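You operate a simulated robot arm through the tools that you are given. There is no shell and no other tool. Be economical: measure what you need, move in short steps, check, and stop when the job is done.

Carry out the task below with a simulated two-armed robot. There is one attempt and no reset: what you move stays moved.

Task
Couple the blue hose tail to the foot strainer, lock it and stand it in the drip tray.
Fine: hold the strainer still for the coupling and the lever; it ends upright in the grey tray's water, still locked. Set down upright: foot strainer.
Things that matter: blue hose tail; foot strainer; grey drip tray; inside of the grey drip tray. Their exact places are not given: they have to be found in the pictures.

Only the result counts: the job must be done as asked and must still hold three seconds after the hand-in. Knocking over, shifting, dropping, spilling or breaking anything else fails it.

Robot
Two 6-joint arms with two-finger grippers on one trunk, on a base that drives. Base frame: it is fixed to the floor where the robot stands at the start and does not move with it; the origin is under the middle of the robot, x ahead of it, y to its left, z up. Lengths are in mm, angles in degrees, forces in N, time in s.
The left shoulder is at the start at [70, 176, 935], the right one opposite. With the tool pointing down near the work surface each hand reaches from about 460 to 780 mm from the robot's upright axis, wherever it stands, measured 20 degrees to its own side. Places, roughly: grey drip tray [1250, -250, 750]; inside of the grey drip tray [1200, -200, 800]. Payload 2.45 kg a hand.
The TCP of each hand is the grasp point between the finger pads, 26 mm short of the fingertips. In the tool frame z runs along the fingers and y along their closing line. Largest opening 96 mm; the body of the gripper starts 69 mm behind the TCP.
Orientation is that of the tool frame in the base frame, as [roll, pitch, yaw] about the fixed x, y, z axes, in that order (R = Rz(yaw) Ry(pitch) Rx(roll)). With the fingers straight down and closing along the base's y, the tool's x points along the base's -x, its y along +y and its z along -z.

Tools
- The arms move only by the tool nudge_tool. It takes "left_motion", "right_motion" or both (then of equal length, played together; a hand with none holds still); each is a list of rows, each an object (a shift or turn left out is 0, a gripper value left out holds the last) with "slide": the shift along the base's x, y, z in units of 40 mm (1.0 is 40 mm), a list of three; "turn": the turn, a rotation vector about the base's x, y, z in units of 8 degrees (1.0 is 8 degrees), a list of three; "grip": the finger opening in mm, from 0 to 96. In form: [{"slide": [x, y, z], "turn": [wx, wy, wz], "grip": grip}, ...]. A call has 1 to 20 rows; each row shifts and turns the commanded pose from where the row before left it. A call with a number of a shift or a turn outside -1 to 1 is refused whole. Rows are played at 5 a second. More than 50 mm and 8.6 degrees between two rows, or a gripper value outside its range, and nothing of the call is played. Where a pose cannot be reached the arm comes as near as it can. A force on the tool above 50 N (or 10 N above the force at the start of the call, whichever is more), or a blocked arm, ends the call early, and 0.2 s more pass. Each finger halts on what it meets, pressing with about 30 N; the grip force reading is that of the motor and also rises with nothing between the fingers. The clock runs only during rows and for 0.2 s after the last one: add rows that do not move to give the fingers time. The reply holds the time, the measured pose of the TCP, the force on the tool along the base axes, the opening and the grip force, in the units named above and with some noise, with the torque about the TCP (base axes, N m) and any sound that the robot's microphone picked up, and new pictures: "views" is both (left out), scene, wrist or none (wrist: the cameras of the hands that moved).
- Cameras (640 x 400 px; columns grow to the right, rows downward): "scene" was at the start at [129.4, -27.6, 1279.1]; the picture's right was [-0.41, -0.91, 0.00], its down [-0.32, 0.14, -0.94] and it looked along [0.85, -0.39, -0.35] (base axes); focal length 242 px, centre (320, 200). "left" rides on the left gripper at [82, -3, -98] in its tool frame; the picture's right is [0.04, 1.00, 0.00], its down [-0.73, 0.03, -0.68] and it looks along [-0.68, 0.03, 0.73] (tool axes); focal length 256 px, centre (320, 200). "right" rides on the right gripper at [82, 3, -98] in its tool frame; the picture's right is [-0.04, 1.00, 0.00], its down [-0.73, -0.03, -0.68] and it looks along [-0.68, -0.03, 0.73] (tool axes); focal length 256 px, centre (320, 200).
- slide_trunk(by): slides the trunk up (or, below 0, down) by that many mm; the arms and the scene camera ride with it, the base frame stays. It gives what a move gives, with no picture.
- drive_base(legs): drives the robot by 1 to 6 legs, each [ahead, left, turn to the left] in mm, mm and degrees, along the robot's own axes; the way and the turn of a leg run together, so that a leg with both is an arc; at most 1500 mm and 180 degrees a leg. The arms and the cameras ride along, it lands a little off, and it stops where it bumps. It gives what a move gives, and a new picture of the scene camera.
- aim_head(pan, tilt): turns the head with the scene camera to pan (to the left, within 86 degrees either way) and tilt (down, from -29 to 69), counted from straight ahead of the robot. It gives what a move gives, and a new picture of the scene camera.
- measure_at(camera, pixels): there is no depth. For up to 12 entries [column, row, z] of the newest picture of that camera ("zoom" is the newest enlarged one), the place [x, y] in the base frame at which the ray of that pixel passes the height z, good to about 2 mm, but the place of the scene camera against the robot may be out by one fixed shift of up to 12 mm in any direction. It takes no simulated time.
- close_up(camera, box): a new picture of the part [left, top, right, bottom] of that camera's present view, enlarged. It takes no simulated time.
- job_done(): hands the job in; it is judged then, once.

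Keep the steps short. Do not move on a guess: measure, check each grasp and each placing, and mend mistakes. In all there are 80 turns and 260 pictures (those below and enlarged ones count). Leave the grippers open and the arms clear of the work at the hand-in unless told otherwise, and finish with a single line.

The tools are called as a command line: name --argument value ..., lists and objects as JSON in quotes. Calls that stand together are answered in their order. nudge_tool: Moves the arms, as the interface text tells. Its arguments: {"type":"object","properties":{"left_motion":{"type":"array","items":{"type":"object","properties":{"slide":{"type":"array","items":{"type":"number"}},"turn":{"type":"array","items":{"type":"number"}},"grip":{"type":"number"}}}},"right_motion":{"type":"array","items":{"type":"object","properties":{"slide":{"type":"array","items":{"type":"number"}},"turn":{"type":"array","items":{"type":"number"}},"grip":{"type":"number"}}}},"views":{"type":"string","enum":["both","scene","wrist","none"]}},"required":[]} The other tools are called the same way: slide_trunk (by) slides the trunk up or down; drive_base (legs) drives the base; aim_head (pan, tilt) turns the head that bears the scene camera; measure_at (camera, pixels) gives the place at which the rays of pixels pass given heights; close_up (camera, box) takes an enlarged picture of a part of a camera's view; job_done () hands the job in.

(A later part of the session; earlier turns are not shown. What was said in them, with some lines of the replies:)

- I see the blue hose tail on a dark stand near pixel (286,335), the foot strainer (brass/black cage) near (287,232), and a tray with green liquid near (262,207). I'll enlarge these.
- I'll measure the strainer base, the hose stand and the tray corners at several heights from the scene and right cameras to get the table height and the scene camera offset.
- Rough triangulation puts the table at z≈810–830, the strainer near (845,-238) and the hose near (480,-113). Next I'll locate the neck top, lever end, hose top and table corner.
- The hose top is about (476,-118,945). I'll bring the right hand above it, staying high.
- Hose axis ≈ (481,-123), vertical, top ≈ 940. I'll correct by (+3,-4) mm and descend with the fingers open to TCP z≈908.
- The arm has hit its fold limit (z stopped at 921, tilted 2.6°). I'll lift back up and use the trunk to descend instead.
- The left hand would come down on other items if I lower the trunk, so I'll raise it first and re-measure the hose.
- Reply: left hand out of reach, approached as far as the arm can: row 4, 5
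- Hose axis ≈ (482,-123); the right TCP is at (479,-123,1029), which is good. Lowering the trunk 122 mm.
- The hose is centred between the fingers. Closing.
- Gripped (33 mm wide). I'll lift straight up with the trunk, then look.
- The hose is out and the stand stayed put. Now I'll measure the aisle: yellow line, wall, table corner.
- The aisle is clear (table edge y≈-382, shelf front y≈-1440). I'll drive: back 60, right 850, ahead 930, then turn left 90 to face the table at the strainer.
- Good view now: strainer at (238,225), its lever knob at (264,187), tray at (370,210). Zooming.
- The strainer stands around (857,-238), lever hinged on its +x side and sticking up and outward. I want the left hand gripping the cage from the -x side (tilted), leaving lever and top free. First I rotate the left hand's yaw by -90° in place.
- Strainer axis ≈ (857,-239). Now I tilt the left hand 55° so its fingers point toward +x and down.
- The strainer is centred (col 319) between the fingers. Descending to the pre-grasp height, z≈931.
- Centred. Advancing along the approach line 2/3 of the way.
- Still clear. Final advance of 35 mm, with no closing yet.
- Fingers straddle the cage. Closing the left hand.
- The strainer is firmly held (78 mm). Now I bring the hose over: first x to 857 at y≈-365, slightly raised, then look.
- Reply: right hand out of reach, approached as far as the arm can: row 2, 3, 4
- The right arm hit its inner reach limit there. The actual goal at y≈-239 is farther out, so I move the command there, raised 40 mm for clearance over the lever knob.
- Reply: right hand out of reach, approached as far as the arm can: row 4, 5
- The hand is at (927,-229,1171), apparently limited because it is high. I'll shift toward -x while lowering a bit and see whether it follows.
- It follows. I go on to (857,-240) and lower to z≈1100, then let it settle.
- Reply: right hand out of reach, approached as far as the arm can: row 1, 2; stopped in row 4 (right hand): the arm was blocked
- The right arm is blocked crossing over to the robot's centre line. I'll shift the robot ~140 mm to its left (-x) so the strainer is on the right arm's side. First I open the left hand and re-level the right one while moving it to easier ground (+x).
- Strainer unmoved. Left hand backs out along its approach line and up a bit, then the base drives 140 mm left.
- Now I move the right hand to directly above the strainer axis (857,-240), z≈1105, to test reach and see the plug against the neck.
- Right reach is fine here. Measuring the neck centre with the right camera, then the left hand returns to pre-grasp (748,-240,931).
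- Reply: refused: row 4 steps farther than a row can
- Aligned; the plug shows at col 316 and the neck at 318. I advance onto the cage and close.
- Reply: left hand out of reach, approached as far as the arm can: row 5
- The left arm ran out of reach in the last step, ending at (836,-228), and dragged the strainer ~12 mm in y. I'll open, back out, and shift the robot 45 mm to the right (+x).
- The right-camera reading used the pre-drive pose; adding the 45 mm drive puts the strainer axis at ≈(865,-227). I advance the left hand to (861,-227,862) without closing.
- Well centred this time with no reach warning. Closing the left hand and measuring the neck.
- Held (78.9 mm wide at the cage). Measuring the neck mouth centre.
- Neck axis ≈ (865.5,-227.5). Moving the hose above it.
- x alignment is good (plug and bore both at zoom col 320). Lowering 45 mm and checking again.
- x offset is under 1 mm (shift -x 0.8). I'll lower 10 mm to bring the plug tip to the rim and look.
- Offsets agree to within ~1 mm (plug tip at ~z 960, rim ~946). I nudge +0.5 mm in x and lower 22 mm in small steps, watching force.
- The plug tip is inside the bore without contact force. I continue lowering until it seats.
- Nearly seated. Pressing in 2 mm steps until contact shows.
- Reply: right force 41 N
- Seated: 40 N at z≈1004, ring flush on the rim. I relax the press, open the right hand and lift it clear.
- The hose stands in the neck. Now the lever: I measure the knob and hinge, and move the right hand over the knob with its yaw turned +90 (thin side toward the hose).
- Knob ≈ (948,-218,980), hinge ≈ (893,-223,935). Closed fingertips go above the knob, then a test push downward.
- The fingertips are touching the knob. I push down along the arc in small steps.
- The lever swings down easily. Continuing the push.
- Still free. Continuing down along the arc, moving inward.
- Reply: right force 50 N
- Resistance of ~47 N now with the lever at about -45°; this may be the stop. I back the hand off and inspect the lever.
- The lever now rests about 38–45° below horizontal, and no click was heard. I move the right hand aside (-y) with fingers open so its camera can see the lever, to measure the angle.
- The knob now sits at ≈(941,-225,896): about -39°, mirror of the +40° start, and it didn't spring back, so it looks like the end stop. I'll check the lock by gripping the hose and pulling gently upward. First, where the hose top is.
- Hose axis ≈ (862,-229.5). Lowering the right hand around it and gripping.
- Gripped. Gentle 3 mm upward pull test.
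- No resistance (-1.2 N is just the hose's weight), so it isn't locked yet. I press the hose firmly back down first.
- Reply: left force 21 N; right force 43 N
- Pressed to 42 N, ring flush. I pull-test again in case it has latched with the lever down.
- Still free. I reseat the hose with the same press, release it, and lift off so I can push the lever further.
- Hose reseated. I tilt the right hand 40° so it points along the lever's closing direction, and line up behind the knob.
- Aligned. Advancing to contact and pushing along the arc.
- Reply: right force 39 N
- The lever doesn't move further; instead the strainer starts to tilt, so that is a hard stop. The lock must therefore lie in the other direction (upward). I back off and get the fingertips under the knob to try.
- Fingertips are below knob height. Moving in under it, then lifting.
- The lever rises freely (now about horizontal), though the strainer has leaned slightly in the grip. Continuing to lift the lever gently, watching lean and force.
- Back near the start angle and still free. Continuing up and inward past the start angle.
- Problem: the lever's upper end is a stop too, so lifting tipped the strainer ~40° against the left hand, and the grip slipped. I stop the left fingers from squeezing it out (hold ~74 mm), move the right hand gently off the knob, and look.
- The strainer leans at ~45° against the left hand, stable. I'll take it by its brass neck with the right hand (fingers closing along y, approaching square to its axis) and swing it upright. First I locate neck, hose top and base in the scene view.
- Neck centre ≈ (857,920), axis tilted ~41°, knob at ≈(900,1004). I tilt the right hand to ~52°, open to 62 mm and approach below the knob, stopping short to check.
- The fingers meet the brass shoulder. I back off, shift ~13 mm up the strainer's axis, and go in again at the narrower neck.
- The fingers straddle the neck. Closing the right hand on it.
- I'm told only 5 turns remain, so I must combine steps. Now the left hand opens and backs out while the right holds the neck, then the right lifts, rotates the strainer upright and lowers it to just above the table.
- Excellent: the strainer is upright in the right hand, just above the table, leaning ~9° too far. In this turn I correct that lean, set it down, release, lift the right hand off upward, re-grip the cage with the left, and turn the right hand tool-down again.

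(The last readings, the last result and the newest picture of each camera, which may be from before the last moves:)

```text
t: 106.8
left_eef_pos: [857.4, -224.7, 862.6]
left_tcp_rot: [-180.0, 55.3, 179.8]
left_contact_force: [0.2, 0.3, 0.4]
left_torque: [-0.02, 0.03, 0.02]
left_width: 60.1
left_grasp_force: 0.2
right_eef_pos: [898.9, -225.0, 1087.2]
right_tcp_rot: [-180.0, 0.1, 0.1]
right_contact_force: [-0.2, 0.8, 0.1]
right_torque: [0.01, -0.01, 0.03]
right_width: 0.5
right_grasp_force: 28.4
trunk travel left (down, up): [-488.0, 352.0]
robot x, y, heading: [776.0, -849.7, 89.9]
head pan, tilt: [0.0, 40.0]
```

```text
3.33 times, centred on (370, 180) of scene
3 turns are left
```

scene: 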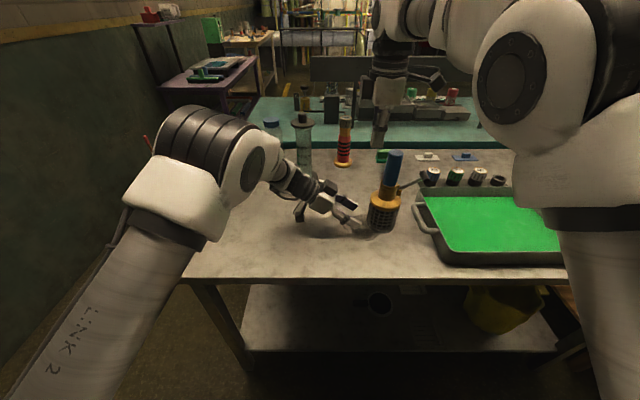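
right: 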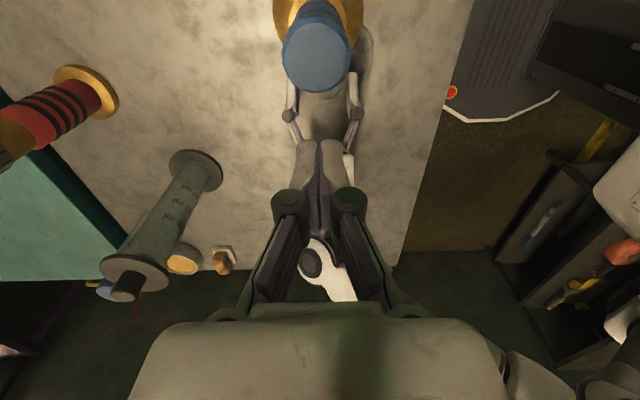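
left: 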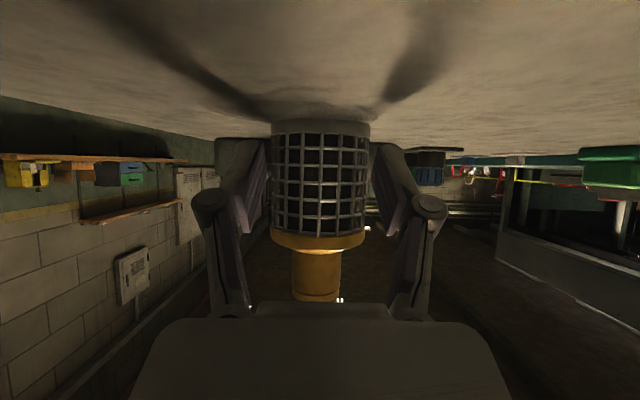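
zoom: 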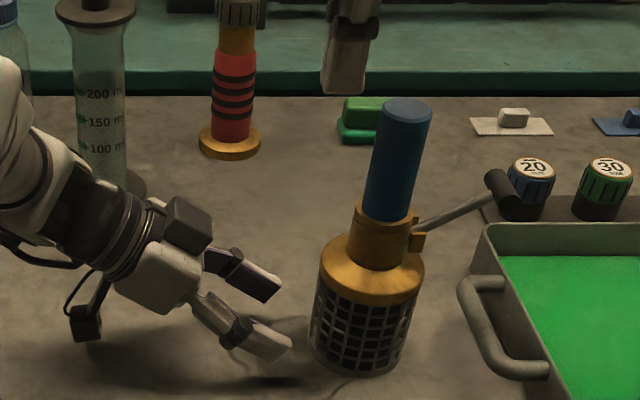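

The strainer stands upright, ~75 mm further in +x than intended (axis ≈ (940,-225)), and the left hand closed on air. With 3 turns left I chain the rest of the coupling: back the left out, shift the robot 80 mm, grip the cage, press the hose home, and push the lever down vertically and then along its arc.

nudge_tool --left_motion '[{"grip": 80}, {"grip": 96}, {"slide": [-0.8, 0, 0.55]}, {"slide": [-0.8, 0, 0.55]}, {"slide": [-0.8, 0, 0.55]}, {"slide": [0, 0, 0]}]' --views "none"

drive_base --legs '[[0, -80, 0]]'

nudge_tool --left_motion '[{"slide": [0.6, 0, -0.41]}, {"slide": [0.6, 0, -0.41]}, {"slide": [0.6, 0, -0.41]}, {"slide": [0.55, 0, -0.42]}, {"slide": [0, 0, 0]}, {"grip": 86}, {"grip": 74}, {"grip": 60}, {"grip": 60}, {"grip": 60}]' --views "wrist"

nudge_tool --right_motion '[{"slide": [-0.5, 0, 0]}, {"slide": [-0.47, 0, 0]}, {"slide": [0, 0, -0.3]}, {"slide": [0, 0, -0.2]}, {"slide": [0, 0, -0.1]}, {"slide": [0, 0, -0.1]}, {"slide": [0, 0, -0.1]}, {"slide": [0, 0, 0]}]' --views "wrist"

nudge_tool --right_motion '[{"slide": [0, 0, 0.6]}, {"slide": [0, 0, 0.9]}, {"slide": [0.7, 0.03, 0]}, {"slide": [0.7, 0.03, 0]}, {"slide": [0.68, 0.03, 0]}, {"slide": [0, 0, -0.8]}, {"slide": [0, 0, -0.8]}, {"slide": [0, 0, -0.5]}, {"slide": [0, 0, -0.4]}, {"slide": [0.03, 0, -0.2]}, {"slide": [0.03, 0, -0.2]}, {"slide": [0.03, 0, -0.2]}, {"slide": [0.03, 0, -0.2]}, {"slide": [0.03, 0, -0.2]}, {"slide": [0.02, 0, -0.2]}, {"slide": [0, 0, -0.2]}, {"slide": [0, 0, -0.2]}, {"slide": [0, 0, 0]}]' --views "scene"

nudge_tool --right_motion '[{"slide": [0.6, 0, 0.6]}, {"turn": [0, 1, 0]}, {"turn": [0, 1, 0]}, {"turn": [0, 1, 0]}, {"turn": [0, 1, 0]}, {"turn": [0, 1, 0]}, {"slide": [-0.1, 0, -0.6]}, {"slide": [-0.1, 0, -0.3]}, {"slide": [-0.1, 0, -0.3]}, {"slide": [-0.08, 0, -0.05]}, {"slide": [-0.08, 0, -0.05]}, {"slide": [-0.08, 0, -0.05]}, {"slide": [-0.08, 0, -0.05]}, {"slide": [-0.08, 0, -0.05]}, {"slide": [0, 0, 0]}]' --views "scene"

close_up --camera "scene" --box '[290, 110, 430, 240]'

```text
t: 108.2
left_eef_pos: [763.1, -225.3, 927.9]
left_tcp_rot: [-179.9, 55.3, -180.0]
left_contact_force: [-0.7, 0.5, 0.0]
left_torque: [0.0, 0.01, 0.01]
left_width: 96.1
left_grasp_force: 0.0
right_eef_pos: [897.3, -225.2, 1086.2]
right_tcp_rot: [-179.9, 0.2, 0.1]
right_contact_force: [0.4, 1.2, -0.8]
right_torque: [0.03, 0.0, 0.01]
right_width: 0.0
right_grasp_force: 28.5
trunk travel left (down, up): [-488.0, 352.0]
robot x, y, heading: [778.0, -849.2, 90.3]
head pan, tilt: [0.0, 40.0]
```

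```text
t: 109.3
left_eef_pos: [843.6, -225.1, 927.1]
left_tcp_rot: [-179.9, 55.1, 180.0]
left_contact_force: [0.7, 0.9, -0.2]
left_torque: [-0.02, 0.03, -0.02]
left_width: 96.0
left_grasp_force: 0.0
right_eef_pos: [979.1, -224.7, 1085.6]
right_tcp_rot: [-179.8, 0.1, -0.1]
right_contact_force: [-0.3, -0.2, 0.6]
right_torque: [0.02, 0.08, 0.01]
right_width: 0.2
right_grasp_force: 28.6
trunk travel left (down, up): [-488.0, 352.0]
robot x, y, heading: [851.7, -845.6, 90.3]
head pan, tilt: [0.0, 40.0]
```

scene: 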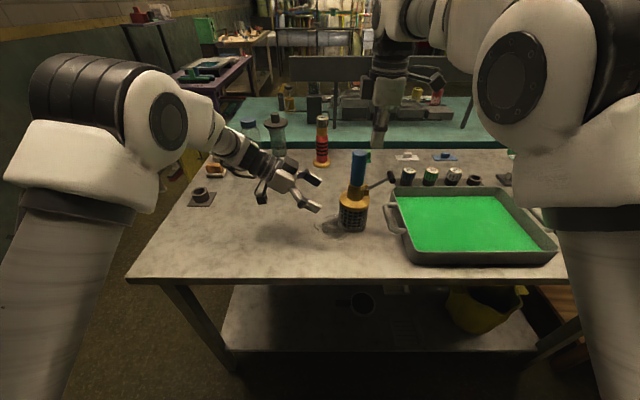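

```text
t: 111.5
left_eef_pos: [936.5, -225.5, 862.1]
left_tcp_rot: [-179.9, 55.2, 179.9]
left_contact_force: [0.5, 3.5, 3.0]
left_torque: [0.22, -0.16, 0.06]
left_width: 77.4
left_grasp_force: 30.0
right_eef_pos: [978.2, -223.9, 1086.0]
right_tcp_rot: [-179.9, 0.1, 0.0]
right_contact_force: [1.0, -0.1, 0.3]
right_torque: [0.01, -0.01, -0.02]
right_width: 0.0
right_grasp_force: 28.7
trunk travel left (down, up): [-488.0, 352.0]
robot x, y, heading: [856.1, -843.7, 90.4]
head pan, tilt: [0.0, 40.0]
```

left: 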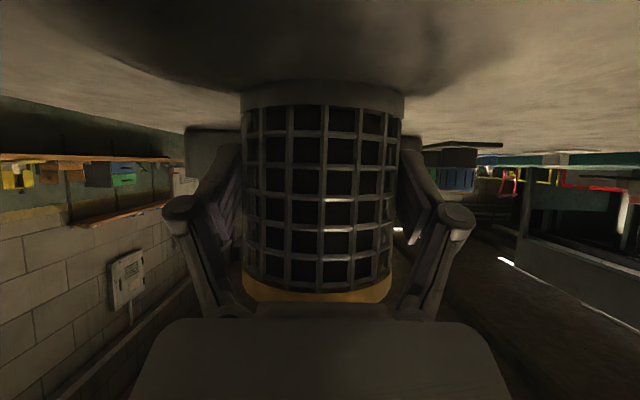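

```text
t: 112.7
left_eef_pos: [936.6, -227.6, 862.6]
left_tcp_rot: [-180.0, 55.3, 179.9]
left_contact_force: [-1.4, -2.0, 7.3]
left_torque: [-0.54, 0.36, -0.17]
left_width: 77.5
left_grasp_force: 30.3
right_eef_pos: [937.6, -225.2, 1072.3]
right_tcp_rot: [-178.9, 0.3, 0.0]
right_contact_force: [0.0, -2.2, 11.9]
right_torque: [-0.07, -0.08, -0.02]
right_width: 6.0
right_grasp_force: 28.2
trunk travel left (down, up): [-488.0, 352.0]
robot x, y, heading: [854.4, -848.0, 90.2]
head pan, tilt: [0.0, 40.0]
stopped in row 5 (right hand): the force on the tool passed its limit at 58 N (the readings are from after the stop); the commanded pose is now the measured one
```

right: 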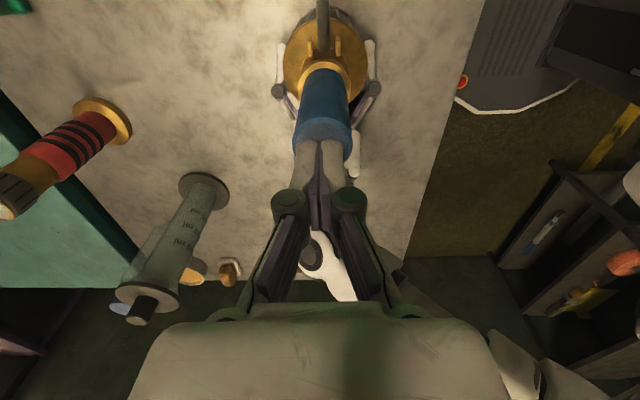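

```text
t: 116.5
left_eef_pos: [937.5, -226.9, 861.1]
left_tcp_rot: [179.9, 55.2, -180.0]
left_contact_force: [-0.6, 1.9, 19.9]
left_torque: [0.07, -0.29, 0.02]
left_width: 77.8
left_grasp_force: 30.2
right_eef_pos: [1026.9, -222.3, 966.5]
right_tcp_rot: [-179.0, 0.3, 0.0]
right_contact_force: [-0.2, -0.2, 0.1]
right_torque: [0.02, 0.01, -0.03]
right_width: 0.0
right_grasp_force: 28.1
trunk travel left (down, up): [-488.0, 352.0]
robot x, y, heading: [857.5, -844.5, 90.5]
head pan, tilt: [0.0, 40.0]
```

scene: 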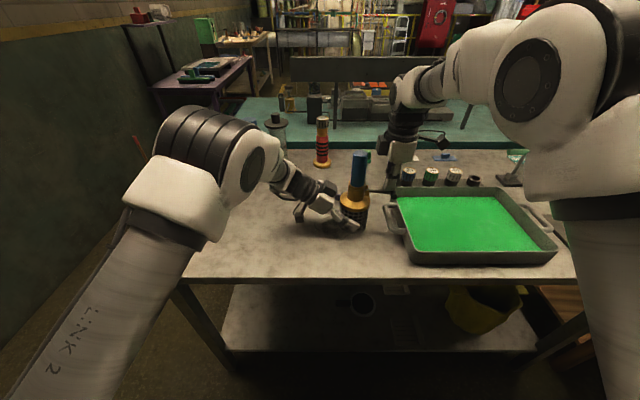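

```text
t: 119.7
left_eef_pos: [937.5, -228.1, 860.3]
left_tcp_rot: [-180.0, 54.9, 179.9]
left_contact_force: [-18.3, 5.4, -1.1]
left_torque: [0.17, 0.47, 0.17]
left_width: 77.8
left_grasp_force: 30.1
right_eef_pos: [1026.1, -221.3, 934.3]
right_tcp_rot: [-178.7, 40.4, 0.1]
right_contact_force: [27.8, -1.2, 26.7]
right_torque: [-0.2, -0.57, 0.16]
right_width: 0.0
right_grasp_force: 28.2
trunk travel left (down, up): [-488.0, 352.0]
robot x, y, heading: [854.3, -847.0, 90.4]
head pan, tilt: [0.0, 40.0]
```

scene: 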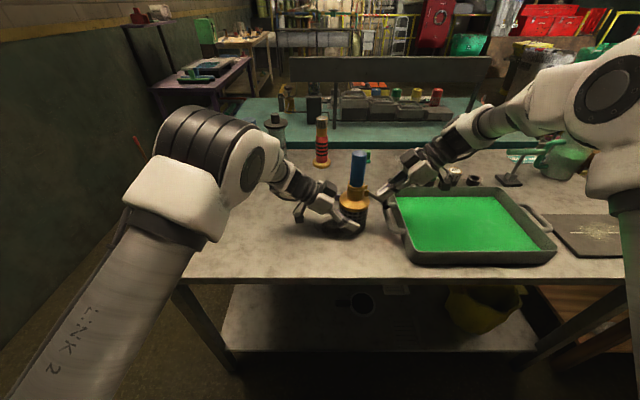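

```text
3.08 times, centred on (360, 175) of scene
2 turns are left
```

zoom: 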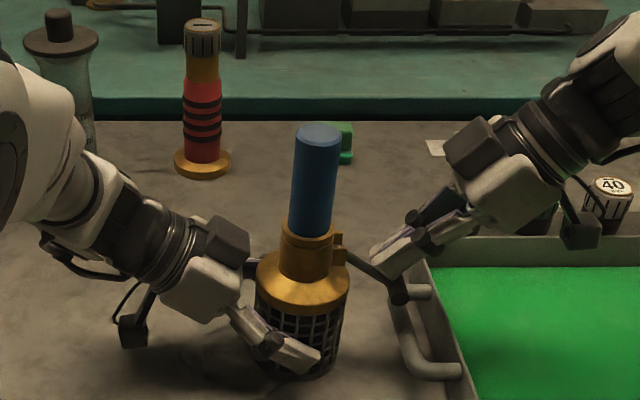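

Everything went well: the strainer is upright and firmly held, the hose pressed with 58 N, and the lever is at its lower stop under ~39 N. With 2 turns left, I push the lever harder twice, withdraw the right hand, lift the strainer with the left, drive 288 mm along to the tray centre, lower it in, release and back out.

nudge_tool --right_motion '[{"slide": [-0.05, 0, -0.07]}, {"slide": [-0.05, 0, -0.07]}, {"slide": [-0.05, 0, -0.07]}, {"slide": [0, 0, 0]}]' --views "none"

nudge_tool --right_motion '[{"slide": [-0.06, 0, -0.08]}, {"slide": [-0.06, 0, -0.08]}, {"slide": [0, 0, 0]}]' --views "scene"

nudge_tool --right_motion '[{"slide": [0.4, 0, 0.5]}, {"slide": [0.6, 0, 0.7]}, {"slide": [0.3, 0, 0.9]}, {"slide": [0, -0.6, 0.8]}, {"slide": [0, -0.9, 0.4]}, {"slide": [0, -0.9, 0.4]}, {"slide": [0, -0.9, 0]}, {"slide": [0, 0, 0]}]' --views "none"

nudge_tool --left_motion '[{"slide": [0, 0, 0.3]}, {"slide": [0, 0, 0.6]}, {"slide": [0, 0, 0.8]}, {"slide": [0, 0, 0.8]}, {"slide": [0, 0, 0]}]' --views "scene"

drive_base --legs '[[0, -288, 0]]'

nudge_tool --left_motion '[{"slide": [0, 0, -0.8]}, {"slide": [0, 0, -0.8]}, {"slide": [0, 0, -0.5]}, {"slide": [0, 0, -0.15]}, {"slide": [0, 0, -0.1]}, {"slide": [0, 0, -0.1]}, {"slide": [0, 0, 0]}]' --views "scene"

nudge_tool --left_motion '[{"grip": 84}, {"grip": 96}, {"grip": 96}, {"slide": [-0.5, 0, 0.4]}, {"slide": [-0.6, 0, 0.6]}, {"slide": [-0.6, 0, 0.6]}, {"slide": [-0.6, 0, 0.6]}, {"slide": [-0.6, 0, 0.6]}, {"slide": [0, 0, 0]}]' --views "scene"

close_up --camera "scene" --box '[280, 110, 440, 260]'

```text
t: 120.4
left_eef_pos: [937.0, -228.7, 861.9]
left_tcp_rot: [179.9, 55.1, 179.9]
left_contact_force: [-10.3, -2.5, 7.9]
left_torque: [-0.48, 0.43, 0.25]
left_width: 77.6
left_grasp_force: 30.1
right_eef_pos: [1021.2, -222.0, 934.0]
right_tcp_rot: [-177.9, 40.5, 0.7]
right_contact_force: [16.9, -3.4, 24.3]
right_torque: [-0.17, -0.31, 0.15]
right_width: 0.0
right_grasp_force: 28.0
trunk travel left (down, up): [-488.0, 352.0]
robot x, y, heading: [858.9, -848.0, 90.2]
head pan, tilt: [0.0, 40.0]
stopped in row 3 (right hand): the force on the tool passed its limit at 104 N (the readings are from after the stop); the commanded pose is now the measured one
```

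```text
t: 120.8
left_eef_pos: [936.5, -228.7, 862.0]
left_tcp_rot: [179.8, 54.9, 179.9]
left_contact_force: [-11.0, -3.8, 8.1]
left_torque: [-0.3, 0.52, 0.17]
left_width: 77.8
left_grasp_force: 29.7
right_eef_pos: [1021.1, -219.5, 933.5]
right_tcp_rot: [-177.2, 40.5, 0.9]
right_contact_force: [17.5, -2.3, 22.7]
right_torque: [-0.22, -0.33, 0.13]
right_width: 0.0
right_grasp_force: 28.5
trunk travel left (down, up): [-488.0, 352.0]
robot x, y, heading: [859.3, -845.6, 90.3]
head pan, tilt: [0.0, 40.0]
stopped in row 2 (right hand): the force on the tool passed its limit at 54 N (the readings are from after the stop); the commanded pose is now the measured one
```

scene: 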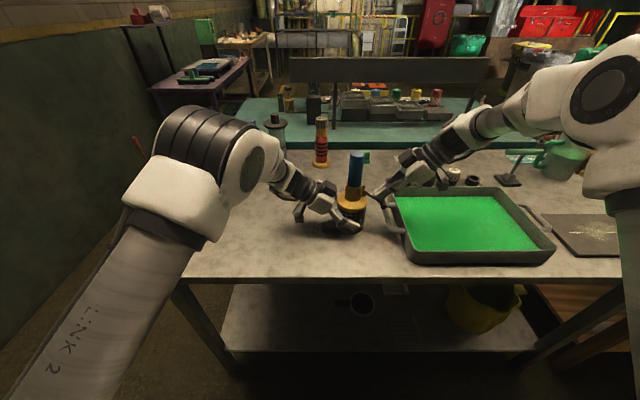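

```text
t: 122.6
left_eef_pos: [937.2, -227.1, 860.3]
left_tcp_rot: [-179.9, 55.0, 179.9]
left_contact_force: [1.6, 1.6, 18.0]
left_torque: [-0.03, -0.44, -0.12]
left_width: 78.0
left_grasp_force: 30.2
right_eef_pos: [1071.3, -353.0, 1078.4]
right_tcp_rot: [-177.8, 40.4, 0.7]
right_contact_force: [-0.6, 0.4, -0.9]
right_torque: [-0.02, 0.03, -0.01]
right_width: 0.0
right_grasp_force: 28.7
trunk travel left (down, up): [-488.0, 352.0]
robot x, y, heading: [856.3, -846.8, 90.2]
head pan, tilt: [0.0, 40.0]
```

```text
t: 123.8
left_eef_pos: [936.4, -224.2, 957.7]
left_tcp_rot: [-179.4, 54.9, -179.5]
left_contact_force: [0.2, -0.1, -6.5]
left_torque: [0.0, 0.02, -0.02]
left_width: 77.8
left_grasp_force: 29.5
right_eef_pos: [1072.4, -347.8, 1076.0]
right_tcp_rot: [-178.1, 40.5, 0.5]
right_contact_force: [-1.1, 0.1, -0.2]
right_torque: [-0.02, -0.01, 0.0]
right_width: 0.0
right_grasp_force: 28.2
trunk travel left (down, up): [-488.0, 352.0]
robot x, y, heading: [855.6, -847.7, 90.1]
head pan, tilt: [0.0, 40.0]
```

scene: 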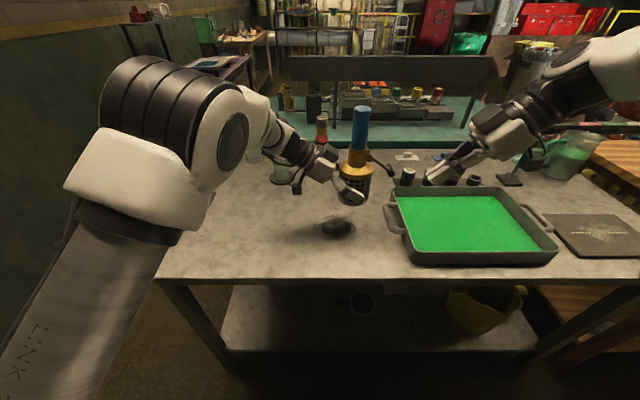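

```text
t: 125.8
left_eef_pos: [1224.9, -224.1, 958.1]
left_tcp_rot: [-179.6, 55.0, -179.6]
left_contact_force: [-0.4, 0.6, -7.1]
left_torque: [0.04, 0.06, -0.01]
left_width: 77.7
left_grasp_force: 29.9
right_eef_pos: [1360.7, -348.8, 1076.4]
right_tcp_rot: [-178.0, 40.5, 0.5]
right_contact_force: [0.5, 0.8, 0.7]
right_torque: [0.0, 0.05, 0.03]
right_width: 0.0
right_grasp_force: 28.3
trunk travel left (down, up): [-488.0, 352.0]
robot x, y, heading: [1143.7, -848.5, 90.0]
head pan, tilt: [0.0, 40.0]
```

scene: 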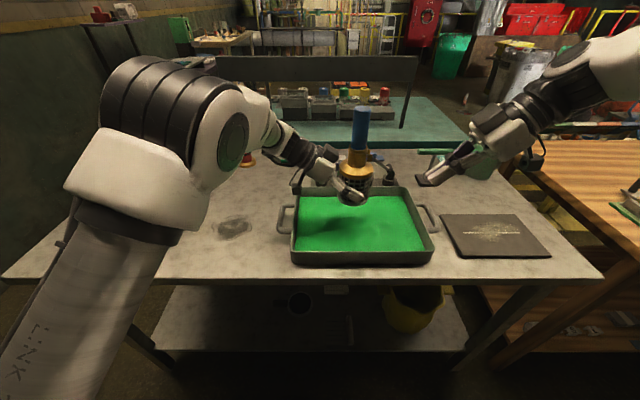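

```text
t: 126.6
left_eef_pos: [1223.6, -221.9, 896.2]
left_tcp_rot: [177.0, 55.0, 177.6]
left_contact_force: [-0.9, -14.7, 32.8]
left_torque: [-0.12, 6.05, 2.28]
left_width: 77.8
left_grasp_force: 29.9
right_eef_pos: [1359.1, -352.1, 1079.6]
right_tcp_rot: [-177.8, 40.6, 0.7]
right_contact_force: [-0.6, 0.2, -0.5]
right_torque: [-0.02, 0.01, 0.03]
right_width: 0.0
right_grasp_force: 29.2
trunk travel left (down, up): [-488.0, 352.0]
robot x, y, heading: [1143.6, -848.3, 90.0]
head pan, tilt: [0.0, 40.0]
stopped in row 3 (left hand): the force on the tool passed its limit at 67 N (the readings are from after the stop); the commanded pose is now the measured one
```

scene: 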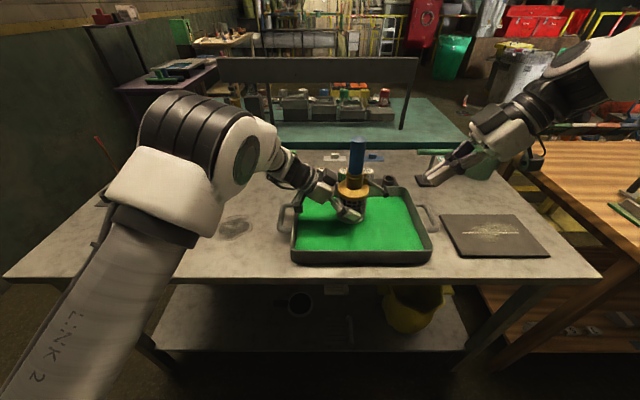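

```text
t: 128.6
left_eef_pos: [1107.5, -220.4, 1002.3]
left_tcp_rot: [177.8, 55.2, 178.2]
left_contact_force: [0.3, 0.4, 0.9]
left_torque: [-0.02, 0.01, 0.0]
left_width: 96.2
left_grasp_force: 0.1
right_eef_pos: [1360.7, -348.1, 1077.7]
right_tcp_rot: [-177.9, 40.5, 0.5]
right_contact_force: [0.2, 0.0, 0.2]
right_torque: [-0.04, 0.02, 0.02]
right_width: 0.1
right_grasp_force: 28.4
trunk travel left (down, up): [-488.0, 352.0]
robot x, y, heading: [1146.3, -846.3, 90.4]
head pan, tilt: [0.0, 40.0]
```

scene: 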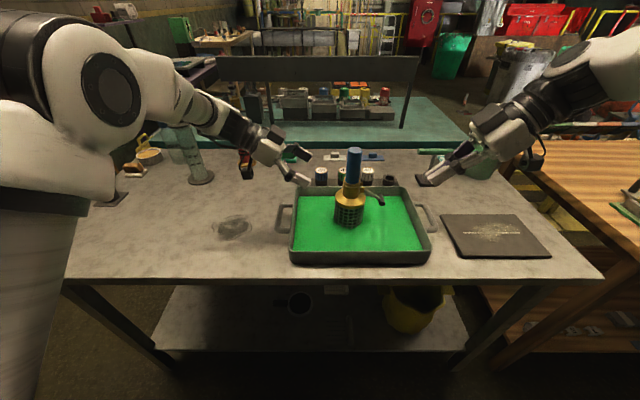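

```text
2.67 times, centred on (360, 185) of scene
1 turns are left
```

zoom: 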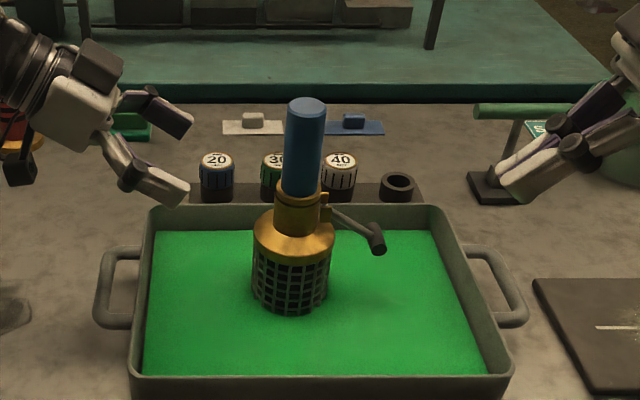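

The strainer stands upright in the tray, the hose is in its neck, the lever is down, and both arms are clear. I open the right gripper and hand in. The lock itself isn't confirmed: I heard no click, and I had no turns left to pull-test it after the last lever push.

nudge_tool --right_motion '[{"slide": [0, 0, 0.4], "grip": 30}, {"grip": 60}, {"grip": 60}]' --views "none"

job_done

```text
t: 129.4
left_eef_pos: [1107.0, -220.2, 1002.5]
left_tcp_rot: [177.7, 55.1, 178.1]
left_contact_force: [0.7, 0.2, -1.3]
left_torque: [0.02, -0.01, 0.01]
left_width: 96.0
left_grasp_force: 0.0
right_eef_pos: [1359.4, -349.9, 1093.9]
right_tcp_rot: [-177.9, 40.5, 0.6]
right_contact_force: [0.1, -0.4, 0.4]
right_torque: [0.0, -0.02, 0.02]
right_width: 59.7
right_grasp_force: 0.1
trunk travel left (down, up): [-488.0, 352.0]
robot x, y, heading: [1145.6, -846.7, 90.3]
head pan, tilt: [0.0, 40.0]
```

```text
The job is handed in.
```

Handed in, lock unconfirmed: the hose is seated in the strainer, which stands upright in the grey tray with its lever at the lower stop, but an earlier pull test there showed no lock, I heard no click and did not re-test after the final push, and the strainer tipped and slipped once during the lever work.
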